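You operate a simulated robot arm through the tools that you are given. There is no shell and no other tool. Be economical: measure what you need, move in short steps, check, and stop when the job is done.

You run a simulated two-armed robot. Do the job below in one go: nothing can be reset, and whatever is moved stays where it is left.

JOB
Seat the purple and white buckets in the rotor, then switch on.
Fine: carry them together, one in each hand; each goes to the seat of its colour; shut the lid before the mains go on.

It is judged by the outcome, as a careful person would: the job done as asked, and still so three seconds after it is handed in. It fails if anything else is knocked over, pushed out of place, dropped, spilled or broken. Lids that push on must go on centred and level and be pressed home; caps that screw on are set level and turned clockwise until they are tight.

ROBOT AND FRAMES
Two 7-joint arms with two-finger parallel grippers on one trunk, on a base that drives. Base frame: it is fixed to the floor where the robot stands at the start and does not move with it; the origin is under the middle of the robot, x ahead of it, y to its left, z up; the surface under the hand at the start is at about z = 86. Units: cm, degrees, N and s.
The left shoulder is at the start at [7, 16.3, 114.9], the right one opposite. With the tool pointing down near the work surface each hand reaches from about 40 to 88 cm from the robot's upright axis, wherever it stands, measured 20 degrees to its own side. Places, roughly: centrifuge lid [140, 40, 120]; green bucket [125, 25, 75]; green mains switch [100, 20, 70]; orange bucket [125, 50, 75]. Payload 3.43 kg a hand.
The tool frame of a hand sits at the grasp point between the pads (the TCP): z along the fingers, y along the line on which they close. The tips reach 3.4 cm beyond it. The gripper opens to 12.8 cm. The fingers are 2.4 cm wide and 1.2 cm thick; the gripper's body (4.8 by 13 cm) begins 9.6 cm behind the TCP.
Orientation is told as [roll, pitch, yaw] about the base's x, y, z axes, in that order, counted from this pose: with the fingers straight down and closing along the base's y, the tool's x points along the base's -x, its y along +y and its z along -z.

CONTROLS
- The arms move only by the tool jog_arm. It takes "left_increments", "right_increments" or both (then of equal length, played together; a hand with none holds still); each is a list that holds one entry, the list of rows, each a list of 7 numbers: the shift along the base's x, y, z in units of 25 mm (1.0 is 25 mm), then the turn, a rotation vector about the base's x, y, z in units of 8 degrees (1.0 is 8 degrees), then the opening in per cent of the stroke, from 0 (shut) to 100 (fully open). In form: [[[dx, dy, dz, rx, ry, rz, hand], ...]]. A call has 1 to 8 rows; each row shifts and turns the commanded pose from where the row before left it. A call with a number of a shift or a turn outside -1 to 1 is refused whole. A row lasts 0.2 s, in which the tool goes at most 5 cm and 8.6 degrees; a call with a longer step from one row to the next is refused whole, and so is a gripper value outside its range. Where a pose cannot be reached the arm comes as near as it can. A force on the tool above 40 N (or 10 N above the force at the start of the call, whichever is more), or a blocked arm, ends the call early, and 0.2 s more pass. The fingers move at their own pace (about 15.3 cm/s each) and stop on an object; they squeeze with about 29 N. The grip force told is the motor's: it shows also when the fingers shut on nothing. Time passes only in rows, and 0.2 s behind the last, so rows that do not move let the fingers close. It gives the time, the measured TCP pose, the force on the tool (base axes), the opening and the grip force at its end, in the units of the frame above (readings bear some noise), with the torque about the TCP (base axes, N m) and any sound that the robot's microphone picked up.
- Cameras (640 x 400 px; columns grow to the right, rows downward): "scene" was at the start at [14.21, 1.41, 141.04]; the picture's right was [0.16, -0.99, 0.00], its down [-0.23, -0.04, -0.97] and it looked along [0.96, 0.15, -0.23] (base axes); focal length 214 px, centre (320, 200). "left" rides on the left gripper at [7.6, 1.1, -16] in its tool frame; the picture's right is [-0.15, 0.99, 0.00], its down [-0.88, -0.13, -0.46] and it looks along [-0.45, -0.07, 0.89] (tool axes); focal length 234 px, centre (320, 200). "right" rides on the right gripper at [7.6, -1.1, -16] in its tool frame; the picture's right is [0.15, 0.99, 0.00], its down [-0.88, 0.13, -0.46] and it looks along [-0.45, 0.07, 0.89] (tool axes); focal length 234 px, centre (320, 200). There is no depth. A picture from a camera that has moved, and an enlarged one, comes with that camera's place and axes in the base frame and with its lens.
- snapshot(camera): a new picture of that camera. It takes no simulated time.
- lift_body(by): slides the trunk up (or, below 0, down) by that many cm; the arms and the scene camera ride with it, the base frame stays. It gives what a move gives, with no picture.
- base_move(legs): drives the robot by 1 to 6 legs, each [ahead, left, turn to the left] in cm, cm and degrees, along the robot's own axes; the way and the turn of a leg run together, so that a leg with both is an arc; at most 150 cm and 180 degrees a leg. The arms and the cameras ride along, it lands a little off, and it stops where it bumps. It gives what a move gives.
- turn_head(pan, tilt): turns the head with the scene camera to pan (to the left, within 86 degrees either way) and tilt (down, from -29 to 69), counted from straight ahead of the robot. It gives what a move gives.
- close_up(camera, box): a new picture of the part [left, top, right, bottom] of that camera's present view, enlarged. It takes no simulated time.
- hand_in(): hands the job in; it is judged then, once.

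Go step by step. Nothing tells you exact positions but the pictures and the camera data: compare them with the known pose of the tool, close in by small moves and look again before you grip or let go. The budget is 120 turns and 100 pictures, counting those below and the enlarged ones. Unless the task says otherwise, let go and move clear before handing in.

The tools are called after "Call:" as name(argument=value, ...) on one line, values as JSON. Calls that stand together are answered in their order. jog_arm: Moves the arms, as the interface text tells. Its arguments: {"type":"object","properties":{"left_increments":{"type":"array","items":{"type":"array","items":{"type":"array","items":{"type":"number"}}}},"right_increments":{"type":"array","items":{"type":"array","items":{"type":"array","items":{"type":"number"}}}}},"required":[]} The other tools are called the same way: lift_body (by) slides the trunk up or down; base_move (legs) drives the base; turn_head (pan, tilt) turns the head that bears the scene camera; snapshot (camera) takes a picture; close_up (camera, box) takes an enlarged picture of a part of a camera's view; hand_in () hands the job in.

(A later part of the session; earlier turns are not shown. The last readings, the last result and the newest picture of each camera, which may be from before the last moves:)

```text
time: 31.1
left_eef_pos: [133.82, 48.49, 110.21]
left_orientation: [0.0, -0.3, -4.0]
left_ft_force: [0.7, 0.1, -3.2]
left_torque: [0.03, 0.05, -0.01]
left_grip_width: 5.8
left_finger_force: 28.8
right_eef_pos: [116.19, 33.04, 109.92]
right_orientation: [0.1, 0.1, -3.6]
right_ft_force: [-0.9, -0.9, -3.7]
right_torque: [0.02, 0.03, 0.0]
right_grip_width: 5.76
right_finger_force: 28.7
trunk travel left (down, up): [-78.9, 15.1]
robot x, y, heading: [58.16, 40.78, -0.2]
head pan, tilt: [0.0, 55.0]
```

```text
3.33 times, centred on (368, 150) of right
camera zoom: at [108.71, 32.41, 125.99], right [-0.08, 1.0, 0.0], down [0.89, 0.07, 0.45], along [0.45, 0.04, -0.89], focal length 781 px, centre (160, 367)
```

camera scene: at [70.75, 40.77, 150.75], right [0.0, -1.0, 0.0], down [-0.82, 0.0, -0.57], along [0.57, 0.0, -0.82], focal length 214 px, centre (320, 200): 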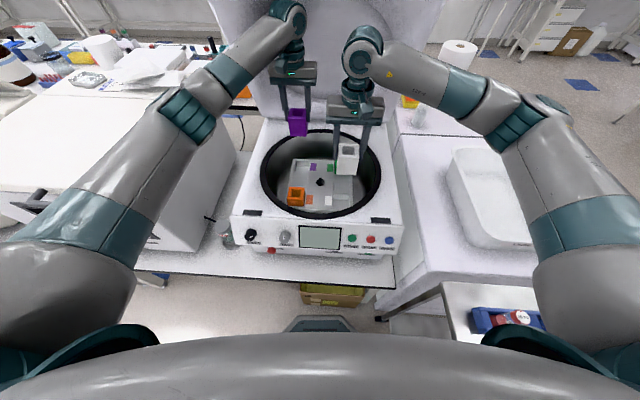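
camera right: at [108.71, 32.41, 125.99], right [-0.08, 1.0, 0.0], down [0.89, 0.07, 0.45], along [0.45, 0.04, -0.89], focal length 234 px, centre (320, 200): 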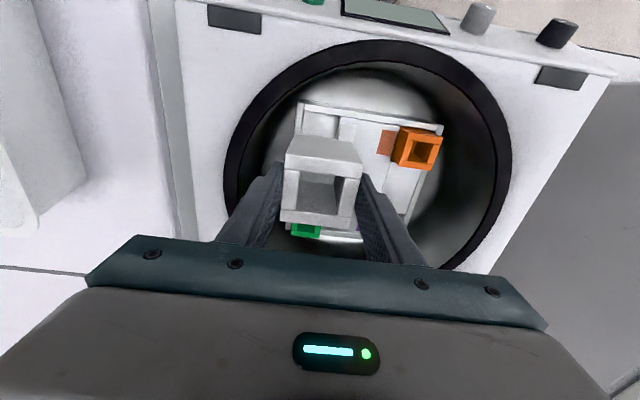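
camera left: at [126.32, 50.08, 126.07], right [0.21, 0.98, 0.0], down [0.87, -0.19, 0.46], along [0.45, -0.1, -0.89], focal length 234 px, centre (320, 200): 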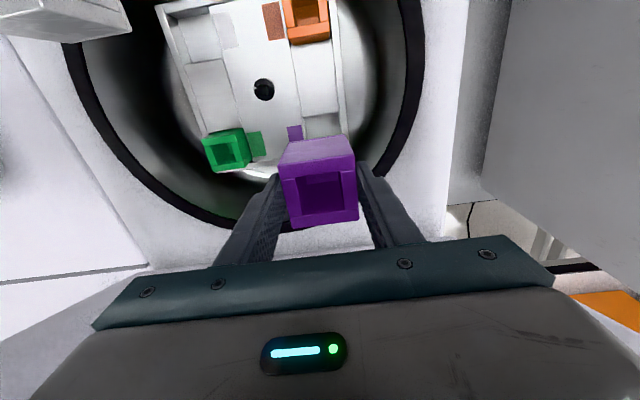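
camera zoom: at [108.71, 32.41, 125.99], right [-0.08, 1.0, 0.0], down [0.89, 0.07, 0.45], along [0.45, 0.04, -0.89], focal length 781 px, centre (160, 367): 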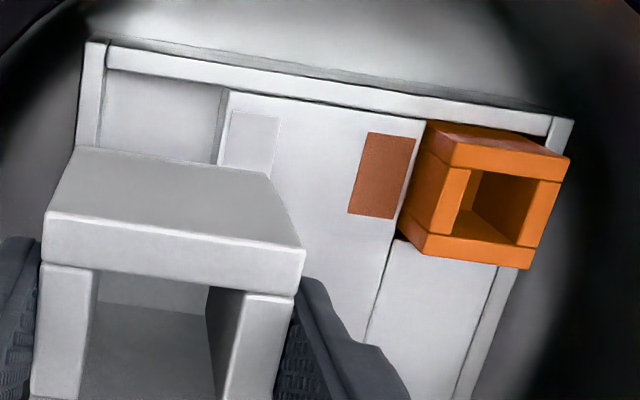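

Cross-checking puts the plate at z≈84.0, the purple seat at ≈[134.5,48.6], the white seat at ≈[116.85,32.9], and the yaw at −4.1°. Next I'll check how each bucket sits in its hand.

Call:
close_up(camera="left", box=[240, 130, 400, 230])

Call:
close_up(camera="right", box=[240, 130, 400, 230])

```text
4.00 times, centred on (320, 180) of left
camera zoom: at [126.32, 50.08, 126.07], right [0.21, 0.98, 0.0], down [0.87, -0.19, 0.46], along [0.45, -0.1, -0.89], focal length 937 px, centre (320, 280)
```

zoom: 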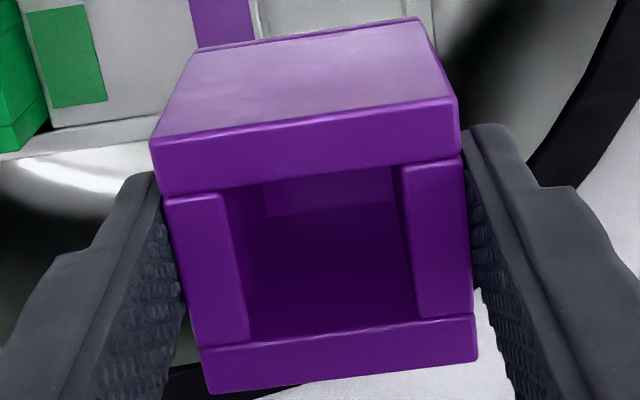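

```text
4.00 times, centred on (320, 180) of right
camera zoom: at [108.71, 32.41, 125.99], right [-0.08, 1.0, 0.0], down [0.89, 0.07, 0.45], along [0.45, 0.04, -0.89], focal length 937 px, centre (320, 280)
```

zoom: 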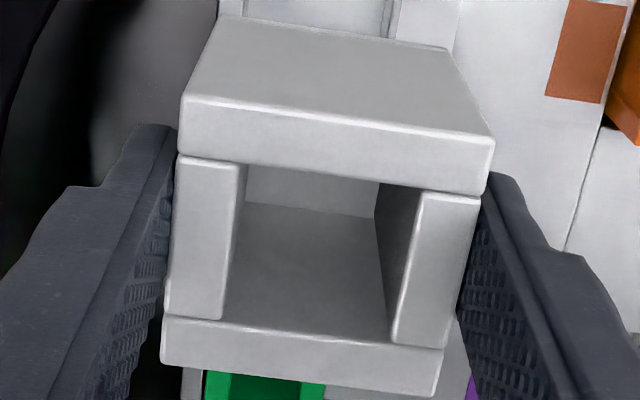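

Each bucket sits about 0.3 cm ahead of its hand's TCP. I'll trim the positions and lower both until the bucket bottoms are about 3 cm above the plate.

Call:
jog_arm(left_increments=[[[0.026, 0.011, -0.87, 0, 0, 0, 30], [0.026, 0.011, -0.87, 0, 0, 0, 30], [0.026, 0.011, -0.87, 0, 0, 0, 30], [0.026, 0.011, -0.87, 0, 0, 0, 30], [0.026, 0.011, -0.87, 0, 0, 0, 30], [0.026, 0.011, -0.87, 0, 0, 0, 30], [0.026, 0.011, -0.87, 0, 0, 0, 30]]], right_increments=[[[0.014, -0.011, -0.87, 0, 0, -0.012, 30], [0.014, -0.011, -0.87, 0, 0, -0.012, 30], [0.014, -0.011, -0.87, 0, 0, -0.012, 30], [0.014, -0.011, -0.87, 0, 0, -0.012, 30], [0.014, -0.011, -0.87, 0, 0, -0.012, 30], [0.014, -0.011, -0.87, 0, 0, -0.012, 30], [0.014, -0.011, -0.87, 0, 0, -0.012, 30]]])

Call:
close_up(camera="scene", box=[272, 140, 368, 200])

Call:
close_up(camera="left", box=[240, 90, 400, 190])

Call:
close_up(camera="right", box=[240, 90, 400, 190])

```text
time: 32.7
left_eef_pos: [134.22, 48.58, 94.95]
left_orientation: [-0.1, -0.3, -3.8]
left_ft_force: [-0.2, 0.2, -3.1]
left_torque: [0.02, -0.01, -0.01]
left_grip_width: 5.75
left_finger_force: 29.1
right_eef_pos: [116.58, 32.65, 94.9]
right_orientation: [0.0, 0.1, -4.4]
right_ft_force: [-0.9, 0.4, -2.7]
right_torque: [-0.02, 0.03, -0.02]
right_grip_width: 5.75
right_finger_force: 28.5
trunk travel left (down, up): [-78.9, 15.1]
robot x, y, heading: [58.17, 40.97, 0.1]
head pan, tilt: [0.0, 55.0]
```

```text
6.67 times, centred on (320, 170) of scene
camera zoom: at [70.69, 40.84, 150.76], right [0.0, -1.0, 0.0], down [-0.82, 0.0, -0.57], along [0.57, 0.0, -0.82], focal length 1430 px, centre (320, 400)
```

zoom: 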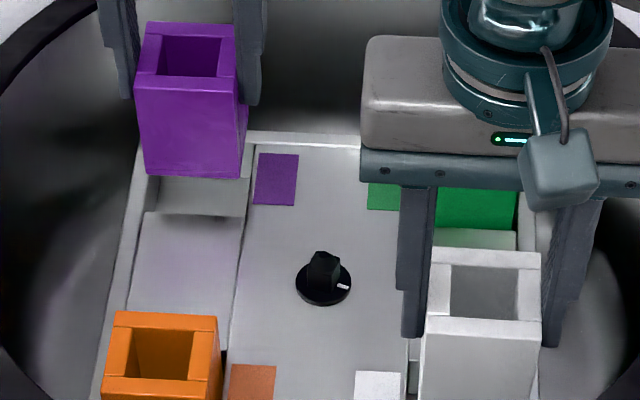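

```text
4.00 times, centred on (320, 140) of left
camera zoom: at [126.65, 50.38, 110.81], right [0.21, 0.98, 0.0], down [0.87, -0.19, 0.46], along [0.45, -0.1, -0.89], focal length 937 px, centre (320, 440)
```

zoom: 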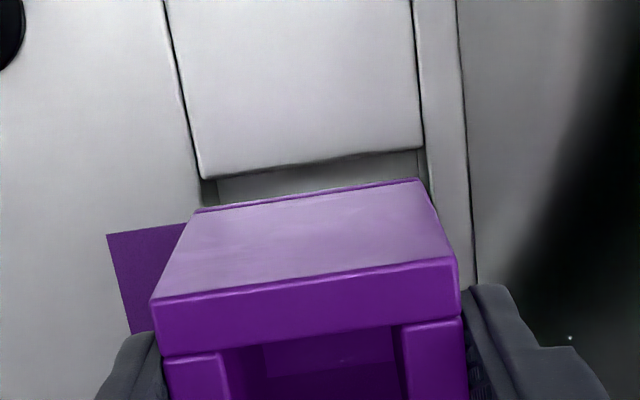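

```text
4.00 times, centred on (320, 140) of right
camera zoom: at [108.96, 32.2, 110.87], right [-0.07, 1.0, 0.0], down [0.89, 0.06, 0.45], along [0.45, 0.03, -0.89], focal length 937 px, centre (320, 440)
```

zoom: 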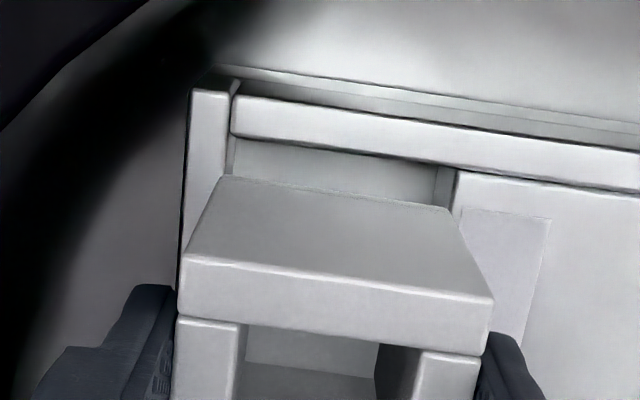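

The views are good. Relative to the pockets, purple needs about +0.15 in y and +0.1 in x, and white about +0.25 in y and −0.1 in x. I'll trim and come down to just above the plate.

Call:
jog_arm(left_increments=[[[0.02, 0.03, -0.3, 0, 0, 0, 30], [0.02, 0.03, -0.3, 0, 0, 0, 30], [0, 0, -0.3, 0, 0, 0, 30]]], right_increments=[[[-0.02, 0.05, -0.3, 0, 0, 0, 30], [-0.02, 0.05, -0.3, 0, 0, 0, 30], [0, 0, -0.3, 0, 0, 0, 30]]])

Call:
close_up(camera="left", box=[240, 90, 400, 190])

Call:
close_up(camera="right", box=[240, 90, 400, 190])

Call:
close_up(camera="scene", box=[272, 150, 368, 210])

```text
time: 33.5
left_eef_pos: [134.28, 48.66, 92.72]
left_orientation: [-0.1, -0.2, -3.9]
left_ft_force: [0.6, 0.8, -3.3]
left_torque: [-0.04, 0.03, 0.0]
left_grip_width: 5.76
left_finger_force: 29.0
right_eef_pos: [116.41, 32.92, 92.69]
right_orientation: [0.0, 0.0, -4.4]
right_ft_force: [0.1, 0.1, -3.6]
right_torque: [0.0, 0.02, -0.01]
right_grip_width: 5.77
right_finger_force: 29.2
trunk travel left (down, up): [-78.9, 15.1]
robot x, y, heading: [57.86, 40.64, -0.0]
head pan, tilt: [0.0, 55.0]
```

```text
4.00 times, centred on (320, 140) of left
camera zoom: at [126.73, 50.42, 108.56], right [0.21, 0.98, 0.0], down [0.87, -0.19, 0.46], along [0.45, -0.1, -0.89], focal length 937 px, centre (320, 440)
```

zoom: 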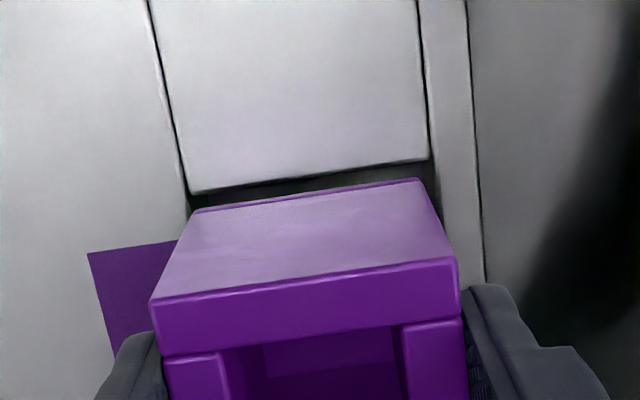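

```text
4.00 times, centred on (320, 140) of right
camera zoom: at [108.68, 32.45, 108.61], right [-0.07, 1.0, 0.0], down [0.89, 0.06, 0.46], along [0.45, 0.03, -0.89], focal length 937 px, centre (320, 440)
```

zoom: 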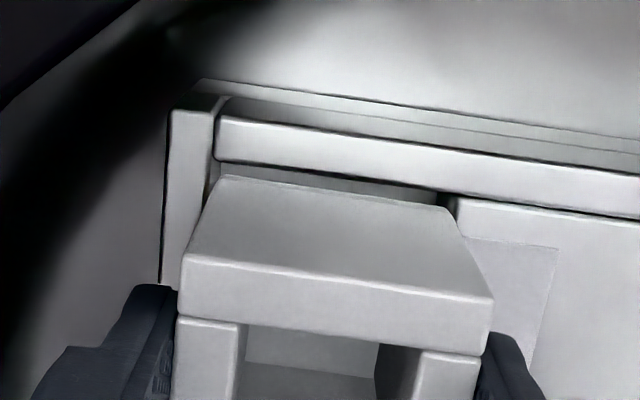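

```text
6.67 times, centred on (320, 180) of scene
camera zoom: at [70.59, 40.83, 150.76], right [0.0, -1.0, 0.0], down [-0.82, 0.0, -0.57], along [0.57, 0.0, -0.82], focal length 1430 px, centre (320, 333)
```

zoom: 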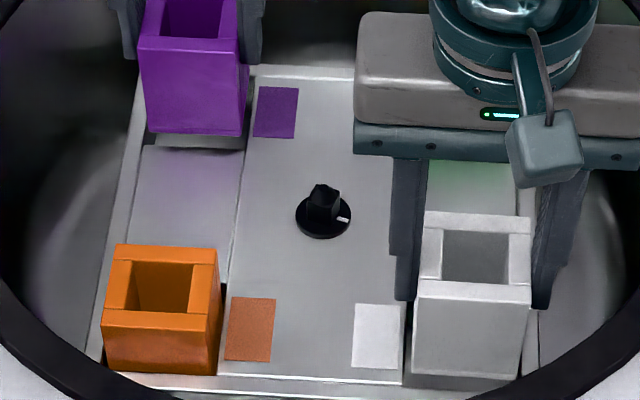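

Both buckets are now centred over their pockets to within about 1 mm. Lowering them in gently.

Call:
jog_arm(left_increments=[[[0.0, 0.03, -0.13, 0, 0, 0, 30], [0, 0, -0.13, 0, 0, 0, 30], [0, 0, -0.13, 0, 0, 0, 30], [0, 0, -0.13, 0, 0, 0, 30], [0, 0, -0.13, 0, 0, 0, 30], [0, 0, -0.13, 0, 0, 0, 30], [0, 0, -0.13, 0, 0, 0, 30], [0, 0, -0.13, 0, 0, 0, 30]]], right_increments=[[[0.03, 0, -0.13, 0, 0, 0, 30], [0, 0, -0.13, 0, 0, 0, 30], [0, 0, -0.13, 0, 0, 0, 30], [0, 0, -0.13, 0, 0, 0, 30], [0, 0, -0.13, 0, 0, 0, 30], [0, 0, -0.13, 0, 0, 0, 30], [0, 0, -0.13, 0, 0, 0, 30], [0, 0, -0.13, 0, 0, 0, 30]]])

Call:
close_up(camera="scene", box=[272, 150, 368, 210])

```text
time: 35.3
left_eef_pos: [134.41, 48.91, 90.17]
left_orientation: [0.0, -0.1, -3.8]
left_ft_force: [-1.3, 0.5, -2.6]
left_torque: [-0.02, 0.01, -0.03]
left_grip_width: 5.76
left_finger_force: 28.9
right_eef_pos: [116.26, 33.09, 90.03]
right_orientation: [0.0, 0.2, -4.3]
right_ft_force: [0.2, -0.3, -3.1]
right_torque: [-0.04, 0.04, 0.0]
right_grip_width: 5.77
right_finger_force: 29.7
trunk travel left (down, up): [-78.9, 15.1]
robot x, y, heading: [58.24, 40.86, 0.2]
head pan, tilt: [0.0, 55.0]
```

```text
6.67 times, centred on (320, 180) of scene
camera zoom: at [70.61, 40.83, 150.76], right [0.0, -1.0, 0.0], down [-0.82, 0.0, -0.57], along [0.57, 0.0, -0.82], focal length 1430 px, centre (320, 333)
```

zoom: 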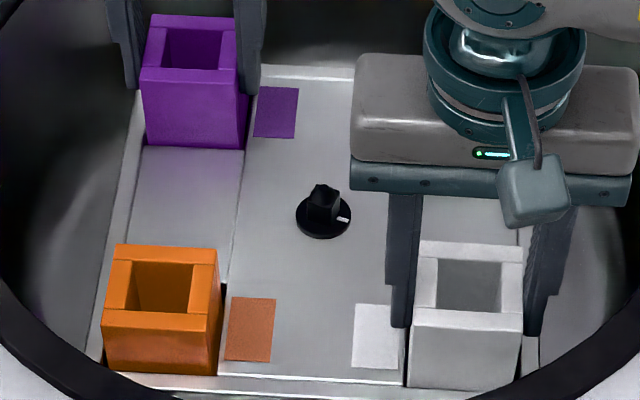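

They are entering without contact. I'll continue slowly to the floor.

Call:
jog_arm(left_increments=[[[0, 0, -0.06, 0, 0, 0, 30], [0, 0, -0.06, 0, 0, 0, 30], [0, 0, -0.06, 0, 0, 0, 30], [0, 0, -0.06, 0, 0, 0, 30], [0, 0, 0, 0, 0, 0, 30]]], right_increments=[[[0, 0, -0.06, 0, 0, 0, 30], [0, 0, -0.06, 0, 0, 0, 30], [0, 0, -0.06, 0, 0, 0, 30], [0, 0, -0.06, 0, 0, 0, 30], [0, 0, 0, 0, 0, 0, 30]]])

Call:
close_up(camera="scene", box=[272, 150, 368, 210])

Call:
snapshot(camera="left")

Call:
snapshot(camera="right")

```text
time: 36.5
left_eef_pos: [134.31, 48.79, 89.48]
left_orientation: [0.0, -0.3, -3.9]
left_ft_force: [0.3, 0.9, -3.5]
left_torque: [0.01, -0.02, 0.03]
left_grip_width: 5.78
left_finger_force: 29.2
right_eef_pos: [116.41, 33.0, 89.55]
right_orientation: [0.1, 0.1, -4.4]
right_ft_force: [-0.2, -0.5, -3.0]
right_torque: [0.05, 0.03, 0.03]
right_grip_width: 5.81
right_finger_force: 28.9
trunk travel left (down, up): [-78.9, 15.1]
robot x, y, heading: [58.39, 40.95, 0.4]
head pan, tilt: [0.0, 55.0]
```

```text
6.67 times, centred on (320, 180) of scene
camera zoom: at [70.6, 40.85, 150.76], right [0.0, -1.0, 0.0], down [-0.82, 0.0, -0.57], along [0.57, 0.0, -0.82], focal length 1430 px, centre (320, 333)
```

zoom: 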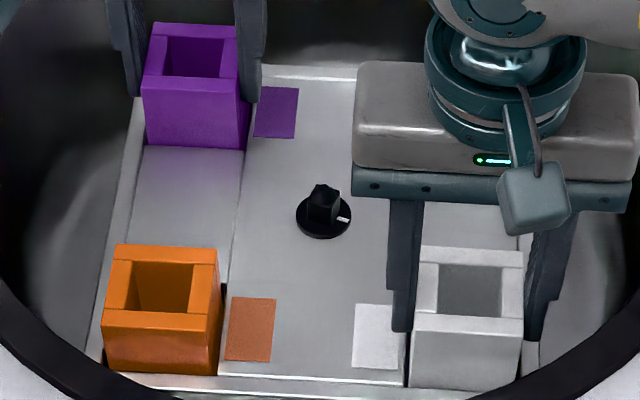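

```text
49 pictures are left
camera left: at [126.71, 50.55, 105.35], right [0.21, 0.98, 0.0], down [0.87, -0.19, 0.46], along [0.45, -0.1, -0.89], focal length 234 px, centre (320, 200)
```

left: 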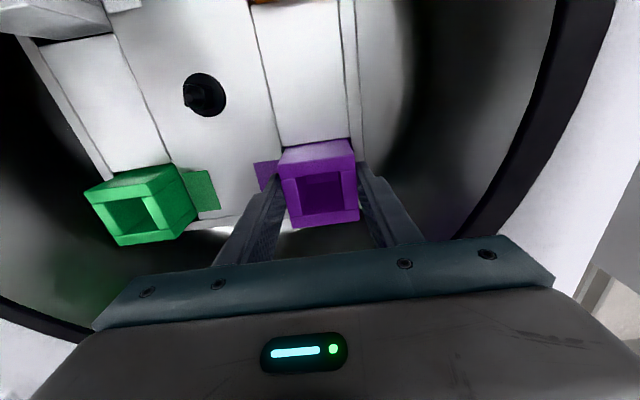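

```text
48 pictures are left
camera right: at [108.82, 32.48, 105.51], right [-0.07, 1.0, 0.0], down [0.89, 0.06, 0.46], along [0.45, 0.03, -0.89], focal length 234 px, centre (320, 200)
```

right: 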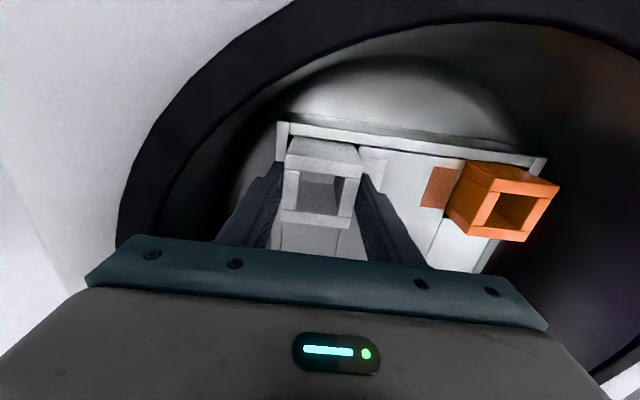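

No contact yet, so I'll go down a little further.

Call:
jog_arm(left_increments=[[[0, 0, -0.05, 0, 0, 0, 30], [0, 0, -0.05, 0, 0, 0, 30], [0, 0, -0.05, 0, 0, 0, 30], [0, 0, 0, 0, 0, 0, 30]]], right_increments=[[[0, 0, -0.05, 0, 0, 0, 30], [0, 0, -0.05, 0, 0, 0, 30], [0, 0, -0.05, 0, 0, 0, 30], [0, 0, 0, 0, 0, 0, 30]]])

Call:
jog_arm(left_increments=[[[0, 0, -0.05, 0, 0, 0, 30], [0, 0, -0.05, 0, 0, 0, 30], [0, 0, 0, 0, 0, 0, 30]]], right_increments=[[[0, 0, -0.05, 0, 0, 0, 30], [0, 0, -0.05, 0, 0, 0, 30], [0, 0, 0, 0, 0, 0, 30]]])

```text
time: 37.5
left_eef_pos: [134.27, 48.91, 89.22]
left_orientation: [-0.1, -0.3, -3.8]
left_ft_force: [0.6, -0.5, -2.9]
left_torque: [0.0, 0.03, 0.03]
left_grip_width: 5.79
left_finger_force: 29.4
right_eef_pos: [116.39, 33.06, 89.09]
right_orientation: [0.0, 0.0, -4.4]
right_ft_force: [-0.7, 0.0, -3.2]
right_torque: [0.02, 0.01, 0.0]
right_grip_width: 5.78
right_finger_force: 29.2
trunk travel left (down, up): [-78.9, 15.1]
robot x, y, heading: [58.2, 41.09, 0.2]
head pan, tilt: [0.0, 55.0]
```

```text
time: 38.3
left_eef_pos: [134.37, 48.93, 88.98]
left_orientation: [0.0, -0.1, -3.9]
left_ft_force: [-0.1, 0.1, -3.5]
left_torque: [-0.02, -0.01, 0.02]
left_grip_width: 5.77
left_finger_force: 28.5
right_eef_pos: [116.55, 33.09, 88.87]
right_orientation: [0.0, 0.0, -4.4]
right_ft_force: [-0.1, 0.3, -3.5]
right_torque: [-0.03, 0.01, -0.02]
right_grip_width: 5.77
right_finger_force: 28.9
trunk travel left (down, up): [-78.9, 15.1]
robot x, y, heading: [58.34, 40.85, 0.1]
head pan, tilt: [0.0, 55.0]
```

Call:
close_up(camera="scene", box=[272, 150, 368, 210])

Call:
close_up(camera="left", box=[70, 90, 390, 290])

```text
6.67 times, centred on (320, 180) of scene
camera zoom: at [70.6, 40.84, 150.76], right [0.0, -1.0, 0.0], down [-0.82, 0.0, -0.57], along [0.57, 0.0, -0.82], focal length 1430 px, centre (320, 333)
```

zoom: 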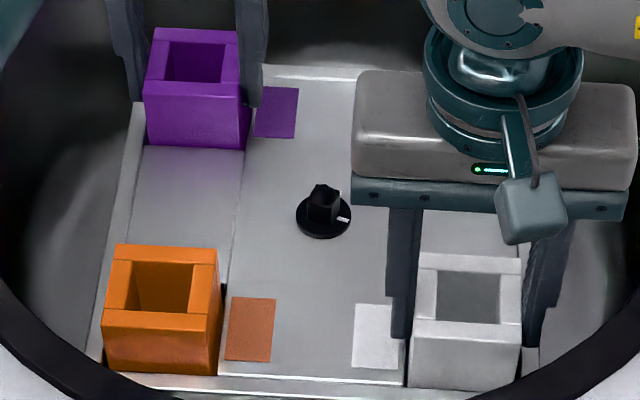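

```text
2.00 times, centred on (230, 190) of left
camera zoom: at [126.79, 50.49, 104.85], right [0.21, 0.98, 0.0], down [0.87, -0.19, 0.46], along [0.45, -0.1, -0.89], focal length 468 px, centre (500, 220)
```

zoom: 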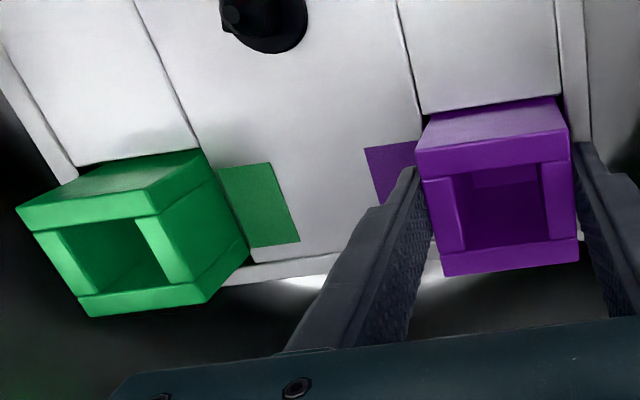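

The purple and white tops still stand about 1 cm above where orange and green sit. I'll keep lowering while watching the force.

Call:
jog_arm(left_increments=[[[0, 0, -0.05, 0, 0, 0, 30], [0, 0, -0.05, 0, 0, 0, 30], [0, 0, -0.05, 0, 0, 0, 30], [0, 0, -0.05, 0, 0, 0, 30], [0, 0, 0, 0, 0, 0, 30]]], right_increments=[[[0, 0, -0.05, 0, 0, 0, 30], [0, 0, -0.05, 0, 0, 0, 30], [0, 0, -0.05, 0, 0, 0, 30], [0, 0, -0.05, 0, 0, 0, 30], [0, 0, 0, 0, 0, 0, 30]]])

Call:
jog_arm(left_increments=[[[0, 0, -0.05, 0, 0, 0, 30], [0, 0, -0.05, 0, 0, 0, 30], [0, 0, 0, 0, 0, 0, 30]]], right_increments=[[[0, 0, -0.05, 0, 0, 0, 30], [0, 0, -0.05, 0, 0, 0, 30], [0, 0, 0, 0, 0, 0, 30]]])

Call:
close_up(camera="scene", box=[272, 150, 368, 210])

```text
time: 39.5
left_eef_pos: [134.33, 48.85, 88.45]
left_orientation: [-0.1, -0.2, -3.8]
left_ft_force: [0.5, 0.3, -2.6]
left_torque: [-0.04, 0.01, -0.04]
left_grip_width: 5.77
left_finger_force: 29.0
right_eef_pos: [116.41, 33.05, 88.4]
right_orientation: [-0.1, -0.1, -4.4]
right_ft_force: [-0.4, 0.9, -3.3]
right_torque: [-0.01, 0.04, -0.01]
right_grip_width: 5.77
right_finger_force: 29.6
trunk travel left (down, up): [-78.9, 15.1]
robot x, y, heading: [58.26, 40.66, 0.1]
head pan, tilt: [0.0, 55.0]
```

```text
time: 40.3
left_eef_pos: [134.34, 49.01, 88.45]
left_orientation: [-0.1, -0.3, -3.9]
left_ft_force: [1.1, 1.2, 2.6]
left_torque: [0.18, 0.05, -0.06]
left_grip_width: 5.77
left_finger_force: 28.6
right_eef_pos: [116.48, 33.02, 88.21]
right_orientation: [0.0, 0.0, -4.3]
right_ft_force: [-0.3, 0.0, -2.6]
right_torque: [-0.01, -0.02, 0.0]
right_grip_width: 5.77
right_finger_force: 29.1
trunk travel left (down, up): [-78.9, 15.1]
robot x, y, heading: [57.97, 40.72, 0.2]
head pan, tilt: [0.0, 55.0]
```

```text
6.67 times, centred on (320, 180) of scene
camera zoom: at [70.53, 40.83, 150.77], right [0.0, -1.0, 0.0], down [-0.82, 0.0, -0.57], along [0.57, 0.0, -0.82], focal length 1430 px, centre (320, 333)
```

zoom: 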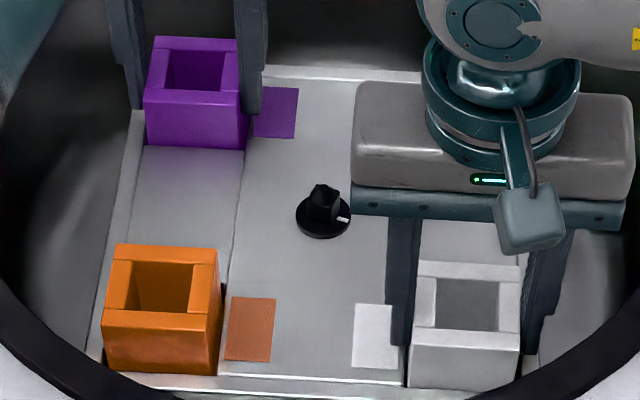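

The left hand has made light contact. I'll lower the right a little more while the left holds.

Call:
jog_arm(right_increments=[[[0, 0, -0.05, 0, 0, 0, 30], [0, 0, -0.05, 0, 0, 0, 30], [0, 0, 0, 0, 0, 0, 30]]])

Call:
close_up(camera="scene", box=[286, 175, 350, 215])

Call:
close_up(camera="scene", box=[280, 150, 320, 175])

Call:
close_up(camera="left", box=[260, 120, 420, 220])

```text
time: 41.1
left_eef_pos: [134.22, 48.85, 88.36]
left_orientation: [-0.1, -0.3, -3.9]
left_ft_force: [3.5, 0.2, 0.8]
left_torque: [0.1, -0.06, 0.07]
left_grip_width: 5.79
left_finger_force: 28.8
right_eef_pos: [116.42, 33.06, 88.02]
right_orientation: [0.0, -0.2, -4.4]
right_ft_force: [-1.5, -1.8, 9.5]
right_torque: [-0.19, 0.44, 0.03]
right_grip_width: 5.79
right_finger_force: 29.1
trunk travel left (down, up): [-78.9, 15.1]
robot x, y, heading: [58.61, 40.5, 0.5]
head pan, tilt: [0.0, 55.0]
```

```text
10.00 times, centred on (318, 195) of scene
camera zoom: at [70.43, 40.83, 150.79], right [0.0, -1.0, 0.0], down [-0.82, 0.0, -0.57], along [0.57, 0.0, -0.82], focal length 2145 px, centre (340, 250)
```

zoom: 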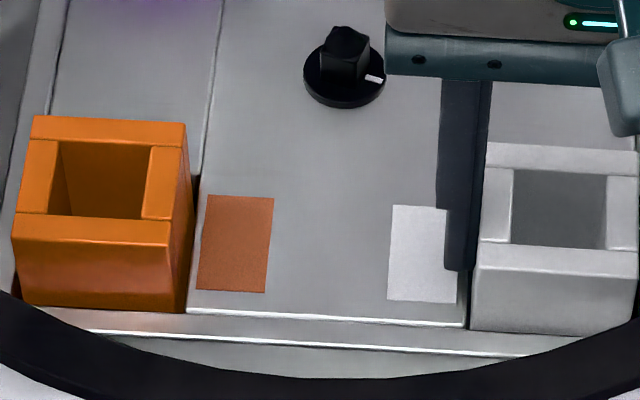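

```text
16.00 times, centred on (300, 162) of scene
camera zoom: at [70.43, 40.83, 150.79], right [0.0, -1.0, 0.0], down [-0.82, 0.0, -0.57], along [0.57, 0.0, -0.82], focal length 3432 px, centre (640, 800)
```

zoom: 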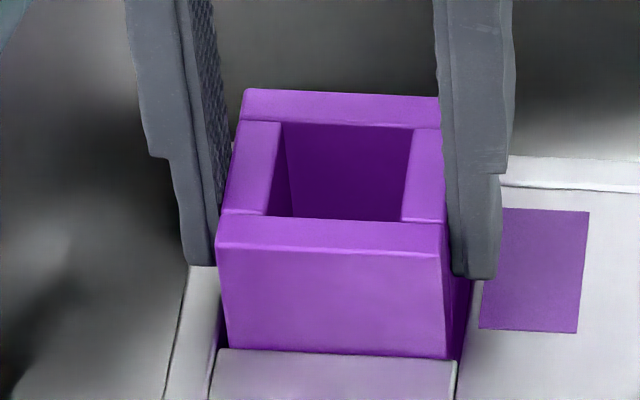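

```text
4.00 times, centred on (340, 170) of left
camera zoom: at [126.65, 50.53, 104.17], right [0.21, 0.98, 0.0], down [0.87, -0.19, 0.46], along [0.45, -0.1, -0.89], focal length 937 px, centre (240, 320)
```

zoom: 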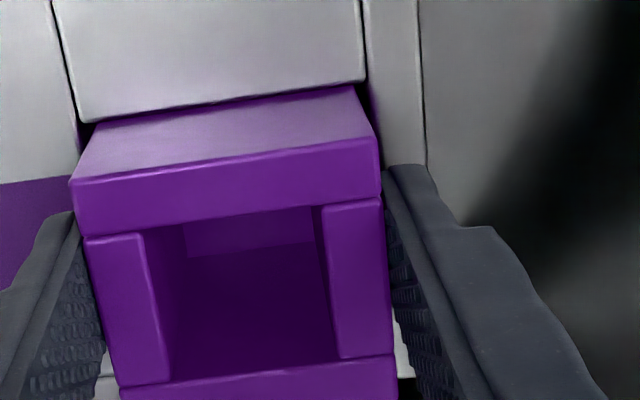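

Both buckets are at floor level now, with the white top matching orange's. I'll release and raise the hands straight up.

Call:
jog_arm(left_increments=[[[0, 0, 0.03, 0, 0, 0, 70], [0, 0, 0, 0, 0, 0, 70], [0, 0, 0, 0, 0, 0, 70], [0, 0, 0, 0, 0, 0, 70]]], right_increments=[[[0, 0, 0.05, 0, 0, 0, 70], [0, 0, 0, 0, 0, 0, 70], [0, 0, 0, 0, 0, 0, 70], [0, 0, 0, 0, 0, 0, 70]]])

Call:
jog_arm(left_increments=[[[0, 0, 0.3, 0, 0, 0, 70], [0, 0, 0.6, 0, 0, 0, 70], [0, 0, 0.9, 0, 0, 0, 70], [0, 0, 1, 0, 0, 0, 70], [0, 0, 1, 0, 0, 0, 70], [0, 0, 1, 0, 0, 0, 70], [0, 0, 1, 0, 0, 0, 70]]], right_increments=[[[0, 0, 0.3, 0, 0, 0, 70], [0, 0, 0.6, 0, 0, 0, 70], [0, 0, 0.9, 0, 0, 0, 70], [0, 0, 1, 0, 0, 0, 70], [0, 0, 1, 0, 0, 0, 70], [0, 0, 1, 0, 0, 0, 70], [0, 0, 1, 0, 0, 0, 70]]])

Call:
snapshot(camera="scene")

Call:
snapshot(camera="left")

```text
time: 42.1
left_eef_pos: [134.27, 48.9, 88.4]
left_orientation: [-0.1, -0.2, -3.9]
left_ft_force: [-0.5, 0.1, -1.0]
left_torque: [-0.02, -0.01, -0.02]
left_grip_width: 8.98
left_finger_force: 0.0
right_eef_pos: [116.58, 33.09, 88.13]
right_orientation: [-0.1, 0.0, -4.4]
right_ft_force: [0.5, 0.5, -0.4]
right_torque: [-0.02, 0.02, -0.06]
right_grip_width: 8.98
right_finger_force: 0.0
trunk travel left (down, up): [-78.9, 15.1]
robot x, y, heading: [58.17, 40.61, 0.1]
head pan, tilt: [0.0, 55.0]
```

```text
time: 43.7
left_eef_pos: [134.22, 48.84, 102.88]
left_orientation: [-0.2, -0.3, -3.8]
left_ft_force: [0.2, 0.1, 0.1]
left_torque: [-0.02, -0.02, -0.01]
left_grip_width: 8.97
left_finger_force: 0.1
right_eef_pos: [116.17, 32.98, 102.56]
right_orientation: [0.0, -0.1, -4.4]
right_ft_force: [-0.1, -1.0, -0.7]
right_torque: [-0.03, -0.02, 0.04]
right_grip_width: 8.97
right_finger_force: 0.1
trunk travel left (down, up): [-78.9, 15.1]
robot x, y, heading: [58.41, 40.93, 0.0]
head pan, tilt: [0.0, 55.0]
```

```text
41 pictures are left
camera scene: at [70.42, 40.88, 150.77], right [0.0, -1.0, 0.0], down [-0.82, 0.0, -0.57], along [0.57, 0.0, -0.82], focal length 214 px, centre (320, 200)
```

scene: 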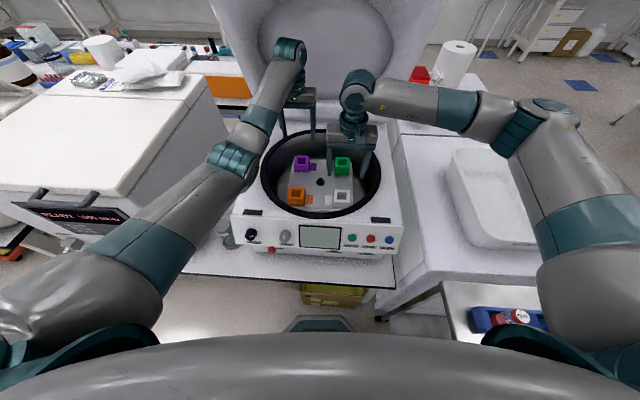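

```text
40 pictures are left
camera left: at [126.63, 50.45, 118.74], right [0.21, 0.98, 0.0], down [0.87, -0.19, 0.46], along [0.45, -0.1, -0.89], focal length 234 px, centre (320, 200)
```

left: 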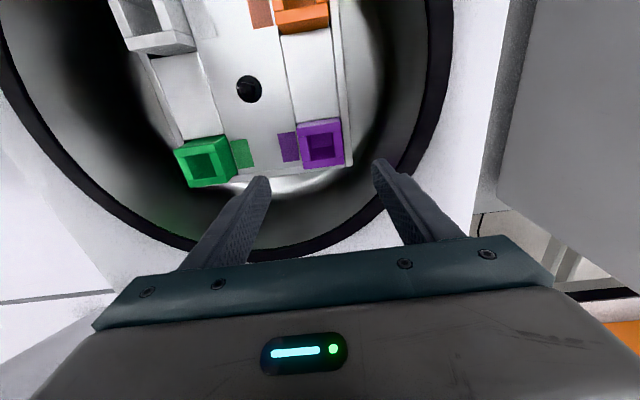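

All four buckets sit in the seats of their colour. I'll back the arms out and look at the lid.

Call:
jog_arm(left_increments=[[[-0.2, 0, 1, 0, 0, 0, 70], [-0.4, 0, 1, 0, 0, 0, 70], [-0.6, 0, 1, 0, 0, 0, 70], [-1, 0.1, 1, 0, 0, 0, 70], [-1, 0.2, 0.5, 0, 0, 0, 70], [-1, 0.2, 0, 0, 0, 0, 70], [-1, 0.2, 0, 0, 0, 0, 70], [-1, 0.2, 0, 0, 0, 0, 70]]], right_increments=[[[0, 0, 1, 0, 0, 0, 70], [0, 0, 1, 0, 0, 0, 70], [0, 0, 1, 0, 0, 0, 70], [0, -0.2, 1, 0, 0, 0, 70], [0, -0.2, 0.5, 0, 0, 0, 70], [-0.5, -0.2, 0, 0, 0, 0, 70], [-0.5, -0.2, 0, 0, 0, 0, 70], [-0.5, -0.2, 0, 0, 0, 0, 70]]])

Call:
close_up(camera="scene", box=[272, 145, 368, 205])

Call:
turn_head(pan=0, tilt=15)

Call:
snapshot(camera="scene")

```text
time: 45.5
left_eef_pos: [118.56, 50.86, 113.98]
left_orientation: [0.0, -0.3, -3.8]
left_ft_force: [0.4, 0.6, -0.4]
left_torque: [-0.02, -0.02, 0.01]
left_grip_width: 8.94
left_finger_force: 0.1
right_eef_pos: [112.57, 30.62, 113.96]
right_orientation: [0.0, -0.1, -4.4]
right_ft_force: [0.1, 0.5, -0.2]
right_torque: [0.0, -0.01, 0.0]
right_grip_width: 9.01
right_finger_force: 0.1
trunk travel left (down, up): [-78.9, 15.1]
robot x, y, heading: [58.46, 40.8, 0.2]
head pan, tilt: [0.0, 55.0]
```

```text
6.67 times, centred on (320, 175) of scene
camera zoom: at [70.4, 40.86, 150.78], right [0.0, -1.0, 0.0], down [-0.82, 0.0, -0.57], along [0.57, 0.0, -0.82], focal length 1430 px, centre (320, 367)
```

zoom: 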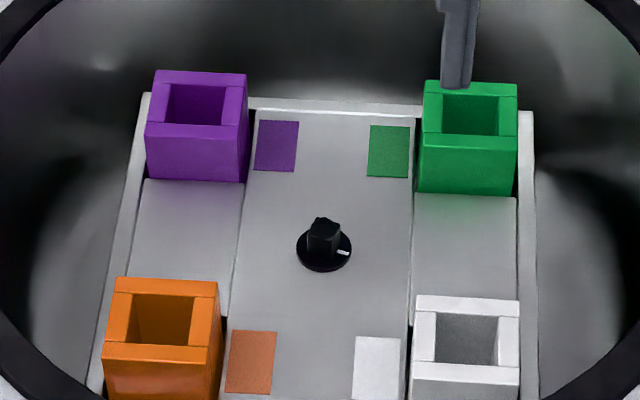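

```text
time: 46.6
left_eef_pos: [118.76, 50.91, 114.02]
left_orientation: [-0.1, -0.3, -3.8]
left_ft_force: [-0.3, -0.1, 0.6]
left_torque: [0.02, 0.04, 0.0]
left_grip_width: 8.96
left_finger_force: 0.1
right_eef_pos: [112.61, 30.68, 113.86]
right_orientation: [0.1, 0.1, -4.5]
right_ft_force: [0.7, -0.8, 0.2]
right_torque: [-0.01, -0.02, -0.01]
right_grip_width: 8.95
right_finger_force: 0.0
trunk travel left (down, up): [-78.9, 15.1]
robot x, y, heading: [58.57, 40.87, 0.1]
head pan, tilt: [0.0, 15.0]
```

```text
38 pictures are left
camera scene: at [72.62, 40.86, 156.79], right [0.0, -1.0, 0.0], down [-0.26, 0.0, -0.97], along [0.97, 0.0, -0.26], focal length 214 px, centre (320, 200)
```

scene: 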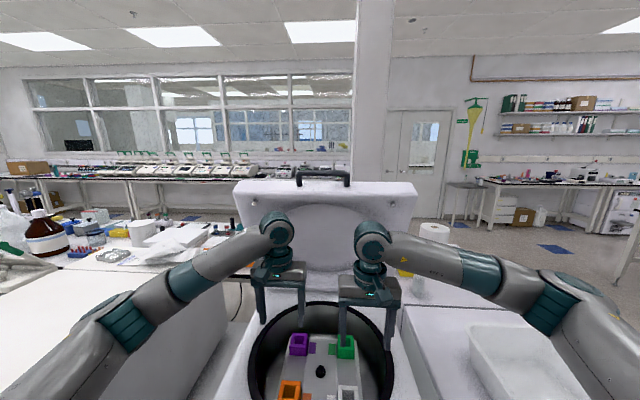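

The purple and white buckets match green and orange in depth. Now I'll measure the lid from two head heights.

Call:
close_up(camera="scene", box=[220, 160, 428, 290])

Call:
lift_body(by=14)

Call:
turn_head(pan=0, tilt=30)

Call:
snapshot(camera="scene")

Call:
close_up(camera="scene", box=[220, 130, 428, 260])

```text
3.08 times, centred on (324, 225) of scene
camera zoom: at [72.62, 40.86, 156.79], right [0.0, -1.0, 0.0], down [-0.26, 0.0, -0.97], along [0.97, 0.0, -0.26], focal length 660 px, centre (308, 123)
```

zoom: 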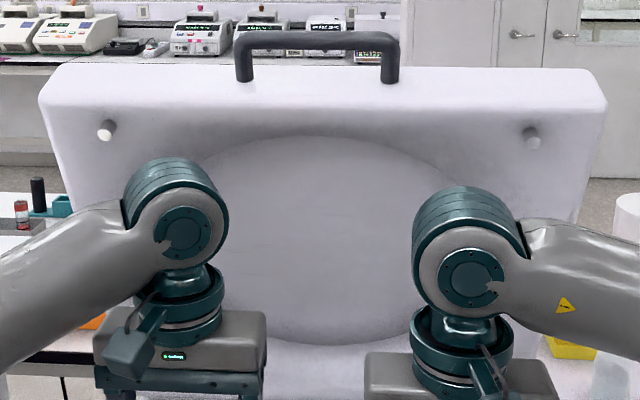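

```text
time: 48.3
left_eef_pos: [118.63, 50.94, 128.0]
left_orientation: [-0.1, -0.3, -3.8]
left_ft_force: [0.6, -1.2, -0.3]
left_torque: [0.02, -0.02, 0.02]
left_grip_width: 8.95
left_finger_force: 0.1
right_eef_pos: [112.73, 30.56, 127.74]
right_orientation: [0.1, 0.0, -4.3]
right_ft_force: [0.2, 0.6, -0.4]
right_torque: [0.03, 0.03, 0.01]
right_grip_width: 8.98
right_finger_force: 0.1
trunk travel left (down, up): [-92.9, 1.1]
robot x, y, heading: [58.54, 41.04, 0.2]
head pan, tilt: [0.0, 15.0]
```

```text
time: 49.0
left_eef_pos: [118.64, 50.97, 127.89]
left_orientation: [0.0, -0.3, -3.8]
left_ft_force: [0.0, 0.1, 0.1]
left_torque: [-0.01, -0.01, 0.02]
left_grip_width: 8.96
left_finger_force: 0.1
right_eef_pos: [112.62, 30.47, 127.7]
right_orientation: [0.0, 0.0, -4.4]
right_ft_force: [-0.1, 0.4, 0.2]
right_torque: [-0.01, 0.02, -0.02]
right_grip_width: 8.99
right_finger_force: 0.1
trunk travel left (down, up): [-92.9, 1.1]
robot x, y, heading: [58.55, 40.7, 0.3]
head pan, tilt: [0.0, 30.0]
```

```text
36 pictures are left
camera scene: at [72.37, 40.85, 168.38], right [0.0, -1.0, 0.0], down [-0.5, 0.0, -0.87], along [0.87, 0.0, -0.5], focal length 214 px, centre (320, 200)
```

scene: 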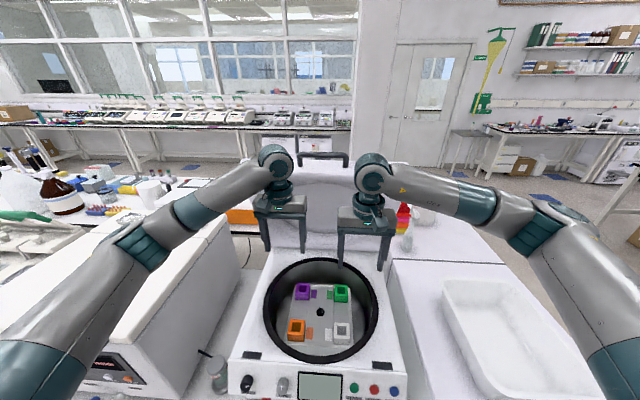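

```text
3.08 times, centred on (324, 195) of scene
camera zoom: at [72.37, 40.85, 168.38], right [0.0, -1.0, 0.0], down [-0.5, 0.0, -0.87], along [0.87, 0.0, -0.5], focal length 660 px, centre (308, 215)
```

zoom: 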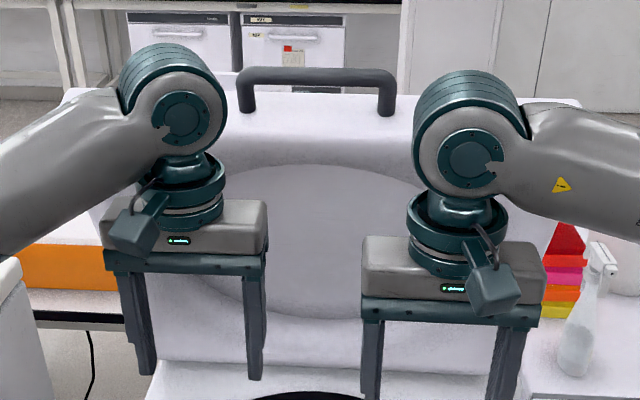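

The lid leans forward over the bowl, opened about 68°, and its handle bar is at ≈[133.3,40.1,148.3] along y. I'll clear the right arm to the side. The left hand goes up, turned 90°, so its fingers can cage the bar from above.

Call:
jog_arm(left_increments=[[[-0.4, -0.3, 1, 0, 0, -1, 70], [-0.4, -0.3, 1, 0, 0, -1, 70], [-0.4, -0.3, 1, 0, 0, -1, 70], [-0.4, -0.3, 1, 0, 0, -1, 70], [-0.4, -0.3, 1, 0, 0, -1, 70], [-0.4, -0.3, 1, 0, 0, -1, 70], [-0.4, -0.3, 1, 0, 0, -1, 70], [-0.4, -0.3, 1, 0, 0, -1, 70]]], right_increments=[[[-0.75, -1, 0, 0, 0, 0, 70], [-0.75, -1, 0, 0, 0, 0, 70], [-0.75, -1, 0, 0, 0, 0, 70], [-0.75, -1, 0, 0, 0, 0, 70], [-0.75, -1, 0, 0, 0, 0, 70], [-0.75, -1, 0, 0, 0, 0, 70], [-0.75, -1, 0, 0, 0, 0, 70], [-0.75, -1, 0, 0, 0, 0, 70]]])

Call:
jog_arm(left_increments=[[[0, -0.25, 0.55, 0, 0, -0.92, 40], [0, -0.25, 0.55, 0, 0, -0.92, 40], [0, -0.25, 0.55, 0, 0, -0.92, 40], [0, -0.25, 0.55, 0, 0, 0, 40], [0, -0.25, 0.55, 0, 0, 0, 40], [0, -0.25, 0.55, 0, 0, 0, 40], [0, -0.25, 0.55, 0, 0, 0, 40], [0, -0.25, 0.55, 0, 0, 0, 40]]])

Call:
snapshot(camera="scene")

```text
time: 50.8
left_eef_pos: [110.33, 44.68, 147.9]
left_orientation: [0.0, -0.2, -68.0]
left_ft_force: [-0.6, -0.1, 0.2]
left_torque: [0.01, -0.04, 0.0]
left_grip_width: 8.94
left_finger_force: 0.2
right_eef_pos: [97.23, 10.51, 127.77]
right_orientation: [0.2, -0.1, -4.3]
right_ft_force: [-0.7, -1.0, 0.5]
right_torque: [0.04, -0.01, 0.0]
right_grip_width: 8.97
right_finger_force: 0.0
trunk travel left (down, up): [-92.9, 1.1]
robot x, y, heading: [58.6, 40.67, 0.2]
head pan, tilt: [0.0, 30.0]
```

```text
time: 52.6
left_eef_pos: [110.75, 40.03, 158.96]
left_orientation: [-0.2, -0.2, -89.8]
left_ft_force: [-0.1, 0.1, 0.6]
left_torque: [0.01, -0.02, 0.0]
left_grip_width: 5.08
left_finger_force: 0.1
right_eef_pos: [97.34, 10.5, 127.75]
right_orientation: [0.0, 0.0, -4.4]
right_ft_force: [0.4, -0.3, 0.5]
right_torque: [-0.01, -0.01, 0.03]
right_grip_width: 8.94
right_finger_force: 0.0
trunk travel left (down, up): [-92.9, 1.1]
robot x, y, heading: [57.89, 40.8, 0.3]
head pan, tilt: [0.0, 30.0]
```

```text
34 pictures are left
camera scene: at [72.25, 40.74, 168.38], right [0.0, -1.0, 0.0], down [-0.5, 0.0, -0.87], along [0.87, 0.0, -0.5], focal length 214 px, centre (320, 200)
```

scene: 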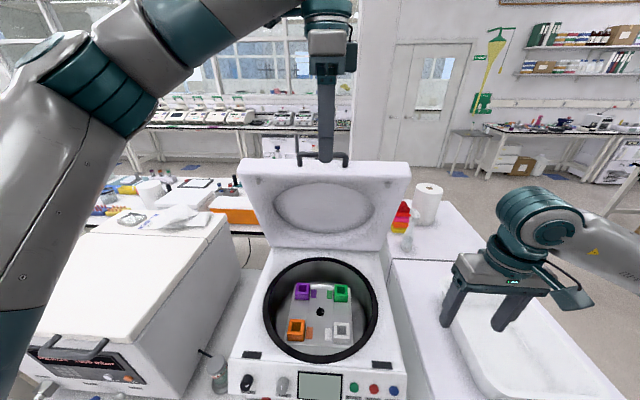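

The lid and handle are in clear view. I'll move the left hand forward above the bar.

Call:
jog_arm(left_increments=[[[1, 0, 0, 0, 0, 0, 40], [1, 0, 0, 0, 0, 0, 40], [1, 0, 0, 0, 0, 0, 40], [1, 0, 0, 0, 0, 0, 40], [1, 0, 0, 0, 0, 0, 40], [1, 0, 0, 0, 0, 0, 40], [1, 0, 0, 0, 0, 0, 40], [1, 0, 0, 0, 0, 0, 40]]])

Call:
jog_arm(left_increments=[[[0.5, 0, -0.3, 0, 0, 0, 40], [0.5, 0, -0.3, 0, 0, 0, 40]]])

Call:
snapshot(camera="left")

Call:
close_up(camera="scene", box=[220, 70, 428, 200])

```text
time: 54.4
left_eef_pos: [127.64, 40.09, 158.2]
left_orientation: [0.0, -0.3, -89.9]
left_ft_force: [0.1, -0.4, -0.6]
left_torque: [-0.03, 0.01, 0.03]
left_grip_width: 5.11
left_finger_force: 0.0
left hand out of reach, approached as far as the arm can: row 7, 8
right_eef_pos: [97.51, 10.77, 127.8]
right_orientation: [-0.1, 0.0, -4.4]
right_ft_force: [0.2, 0.8, 0.3]
right_torque: [0.02, 0.0, -0.02]
right_grip_width: 8.96
right_finger_force: 0.1
trunk travel left (down, up): [-92.9, 1.1]
robot x, y, heading: [58.44, 40.74, 0.1]
head pan, tilt: [0.0, 30.0]
```

```text
time: 55.0
left_eef_pos: [128.58, 39.88, 156.54]
left_orientation: [-0.1, -0.3, -90.0]
left_ft_force: [-0.4, -0.6, 0.3]
left_torque: [-0.03, 0.02, 0.01]
left_grip_width: 5.15
left_finger_force: 0.0
left hand out of reach, approached as far as the arm can: row 1, 2
right_eef_pos: [97.53, 10.54, 127.71]
right_orientation: [0.0, 0.0, -4.4]
right_ft_force: [0.0, 0.0, -0.2]
right_torque: [0.02, 0.02, 0.01]
right_grip_width: 8.98
right_finger_force: 0.1
trunk travel left (down, up): [-92.9, 1.1]
robot x, y, heading: [58.39, 40.84, 0.4]
head pan, tilt: [0.0, 30.0]
```

```text
33 pictures are left
camera left: at [129.82, 47.43, 172.42], right [0.99, -0.15, 0.0], down [-0.13, -0.88, 0.46], along [-0.07, -0.46, -0.89], focal length 234 px, centre (320, 200)
```

left: 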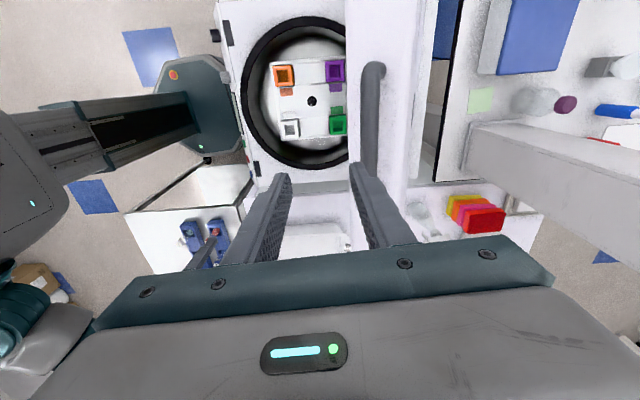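

```text
3.08 times, centred on (324, 135) of scene
camera zoom: at [72.4, 40.83, 168.37], right [0.0, -1.0, 0.0], down [-0.5, 0.0, -0.87], along [0.87, 0.0, -0.5], focal length 660 px, centre (308, 400)
```

zoom: 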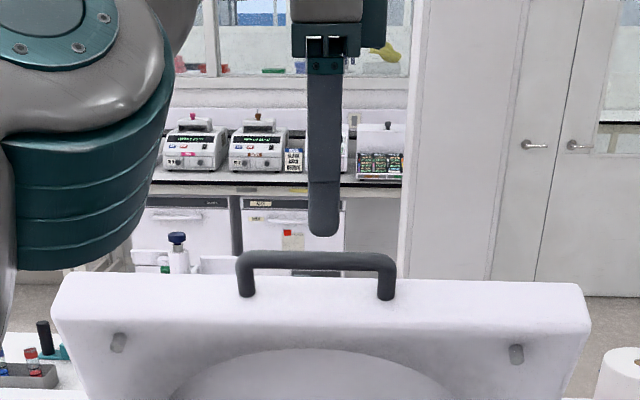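

Vertical is out of reach by a few centimetres. Tilting the tool 24° forward matches the lid plane and extends the reach.

Call:
jog_arm(left_increments=[[[0, 0, 0, 0, -1, 0, 40], [0, 0, 0, 0, -1, 0, 40], [0, 0, 0, 0, -1, 0, 40], [0, 0, 0, 0, 0, 0, 40]]])

Call:
snapshot(camera="left")

Call:
close_up(camera="scene", box=[220, 70, 428, 200])

```text
time: 56.0
left_eef_pos: [128.59, 39.88, 156.5]
left_orientation: [24.1, -0.4, -90.0]
left_ft_force: [-0.3, -0.2, 0.1]
left_torque: [0.01, 0.01, 0.02]
left_grip_width: 5.14
left_finger_force: 0.0
right_eef_pos: [97.53, 10.74, 127.66]
right_orientation: [0.0, 0.1, -4.4]
right_ft_force: [-0.4, 0.8, -0.7]
right_torque: [-0.01, -0.01, -0.02]
right_grip_width: 8.96
right_finger_force: 0.0
trunk travel left (down, up): [-92.9, 1.1]
robot x, y, heading: [58.45, 40.95, 0.1]
head pan, tilt: [0.0, 30.0]
```

```text
31 pictures are left
camera left: at [123.17, 47.62, 171.49], right [0.9, -0.14, 0.4], down [-0.3, -0.88, 0.37], along [0.3, -0.46, -0.84], focal length 234 px, centre (320, 200)
```

left: 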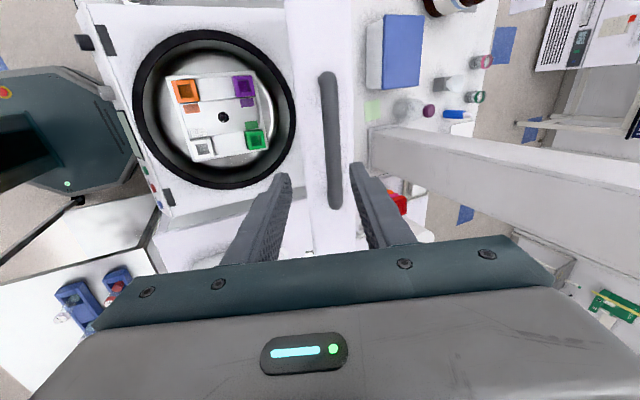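

```text
3.08 times, centred on (324, 135) of scene
camera zoom: at [72.36, 40.93, 168.37], right [0.0, -1.0, 0.0], down [-0.5, 0.0, -0.87], along [0.87, 0.0, -0.5], focal length 660 px, centre (308, 400)
```

zoom: 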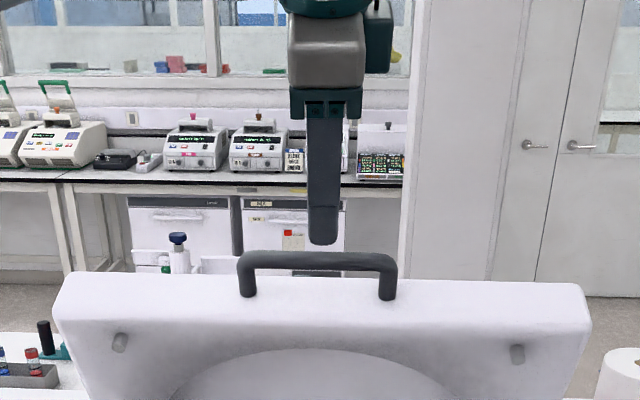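

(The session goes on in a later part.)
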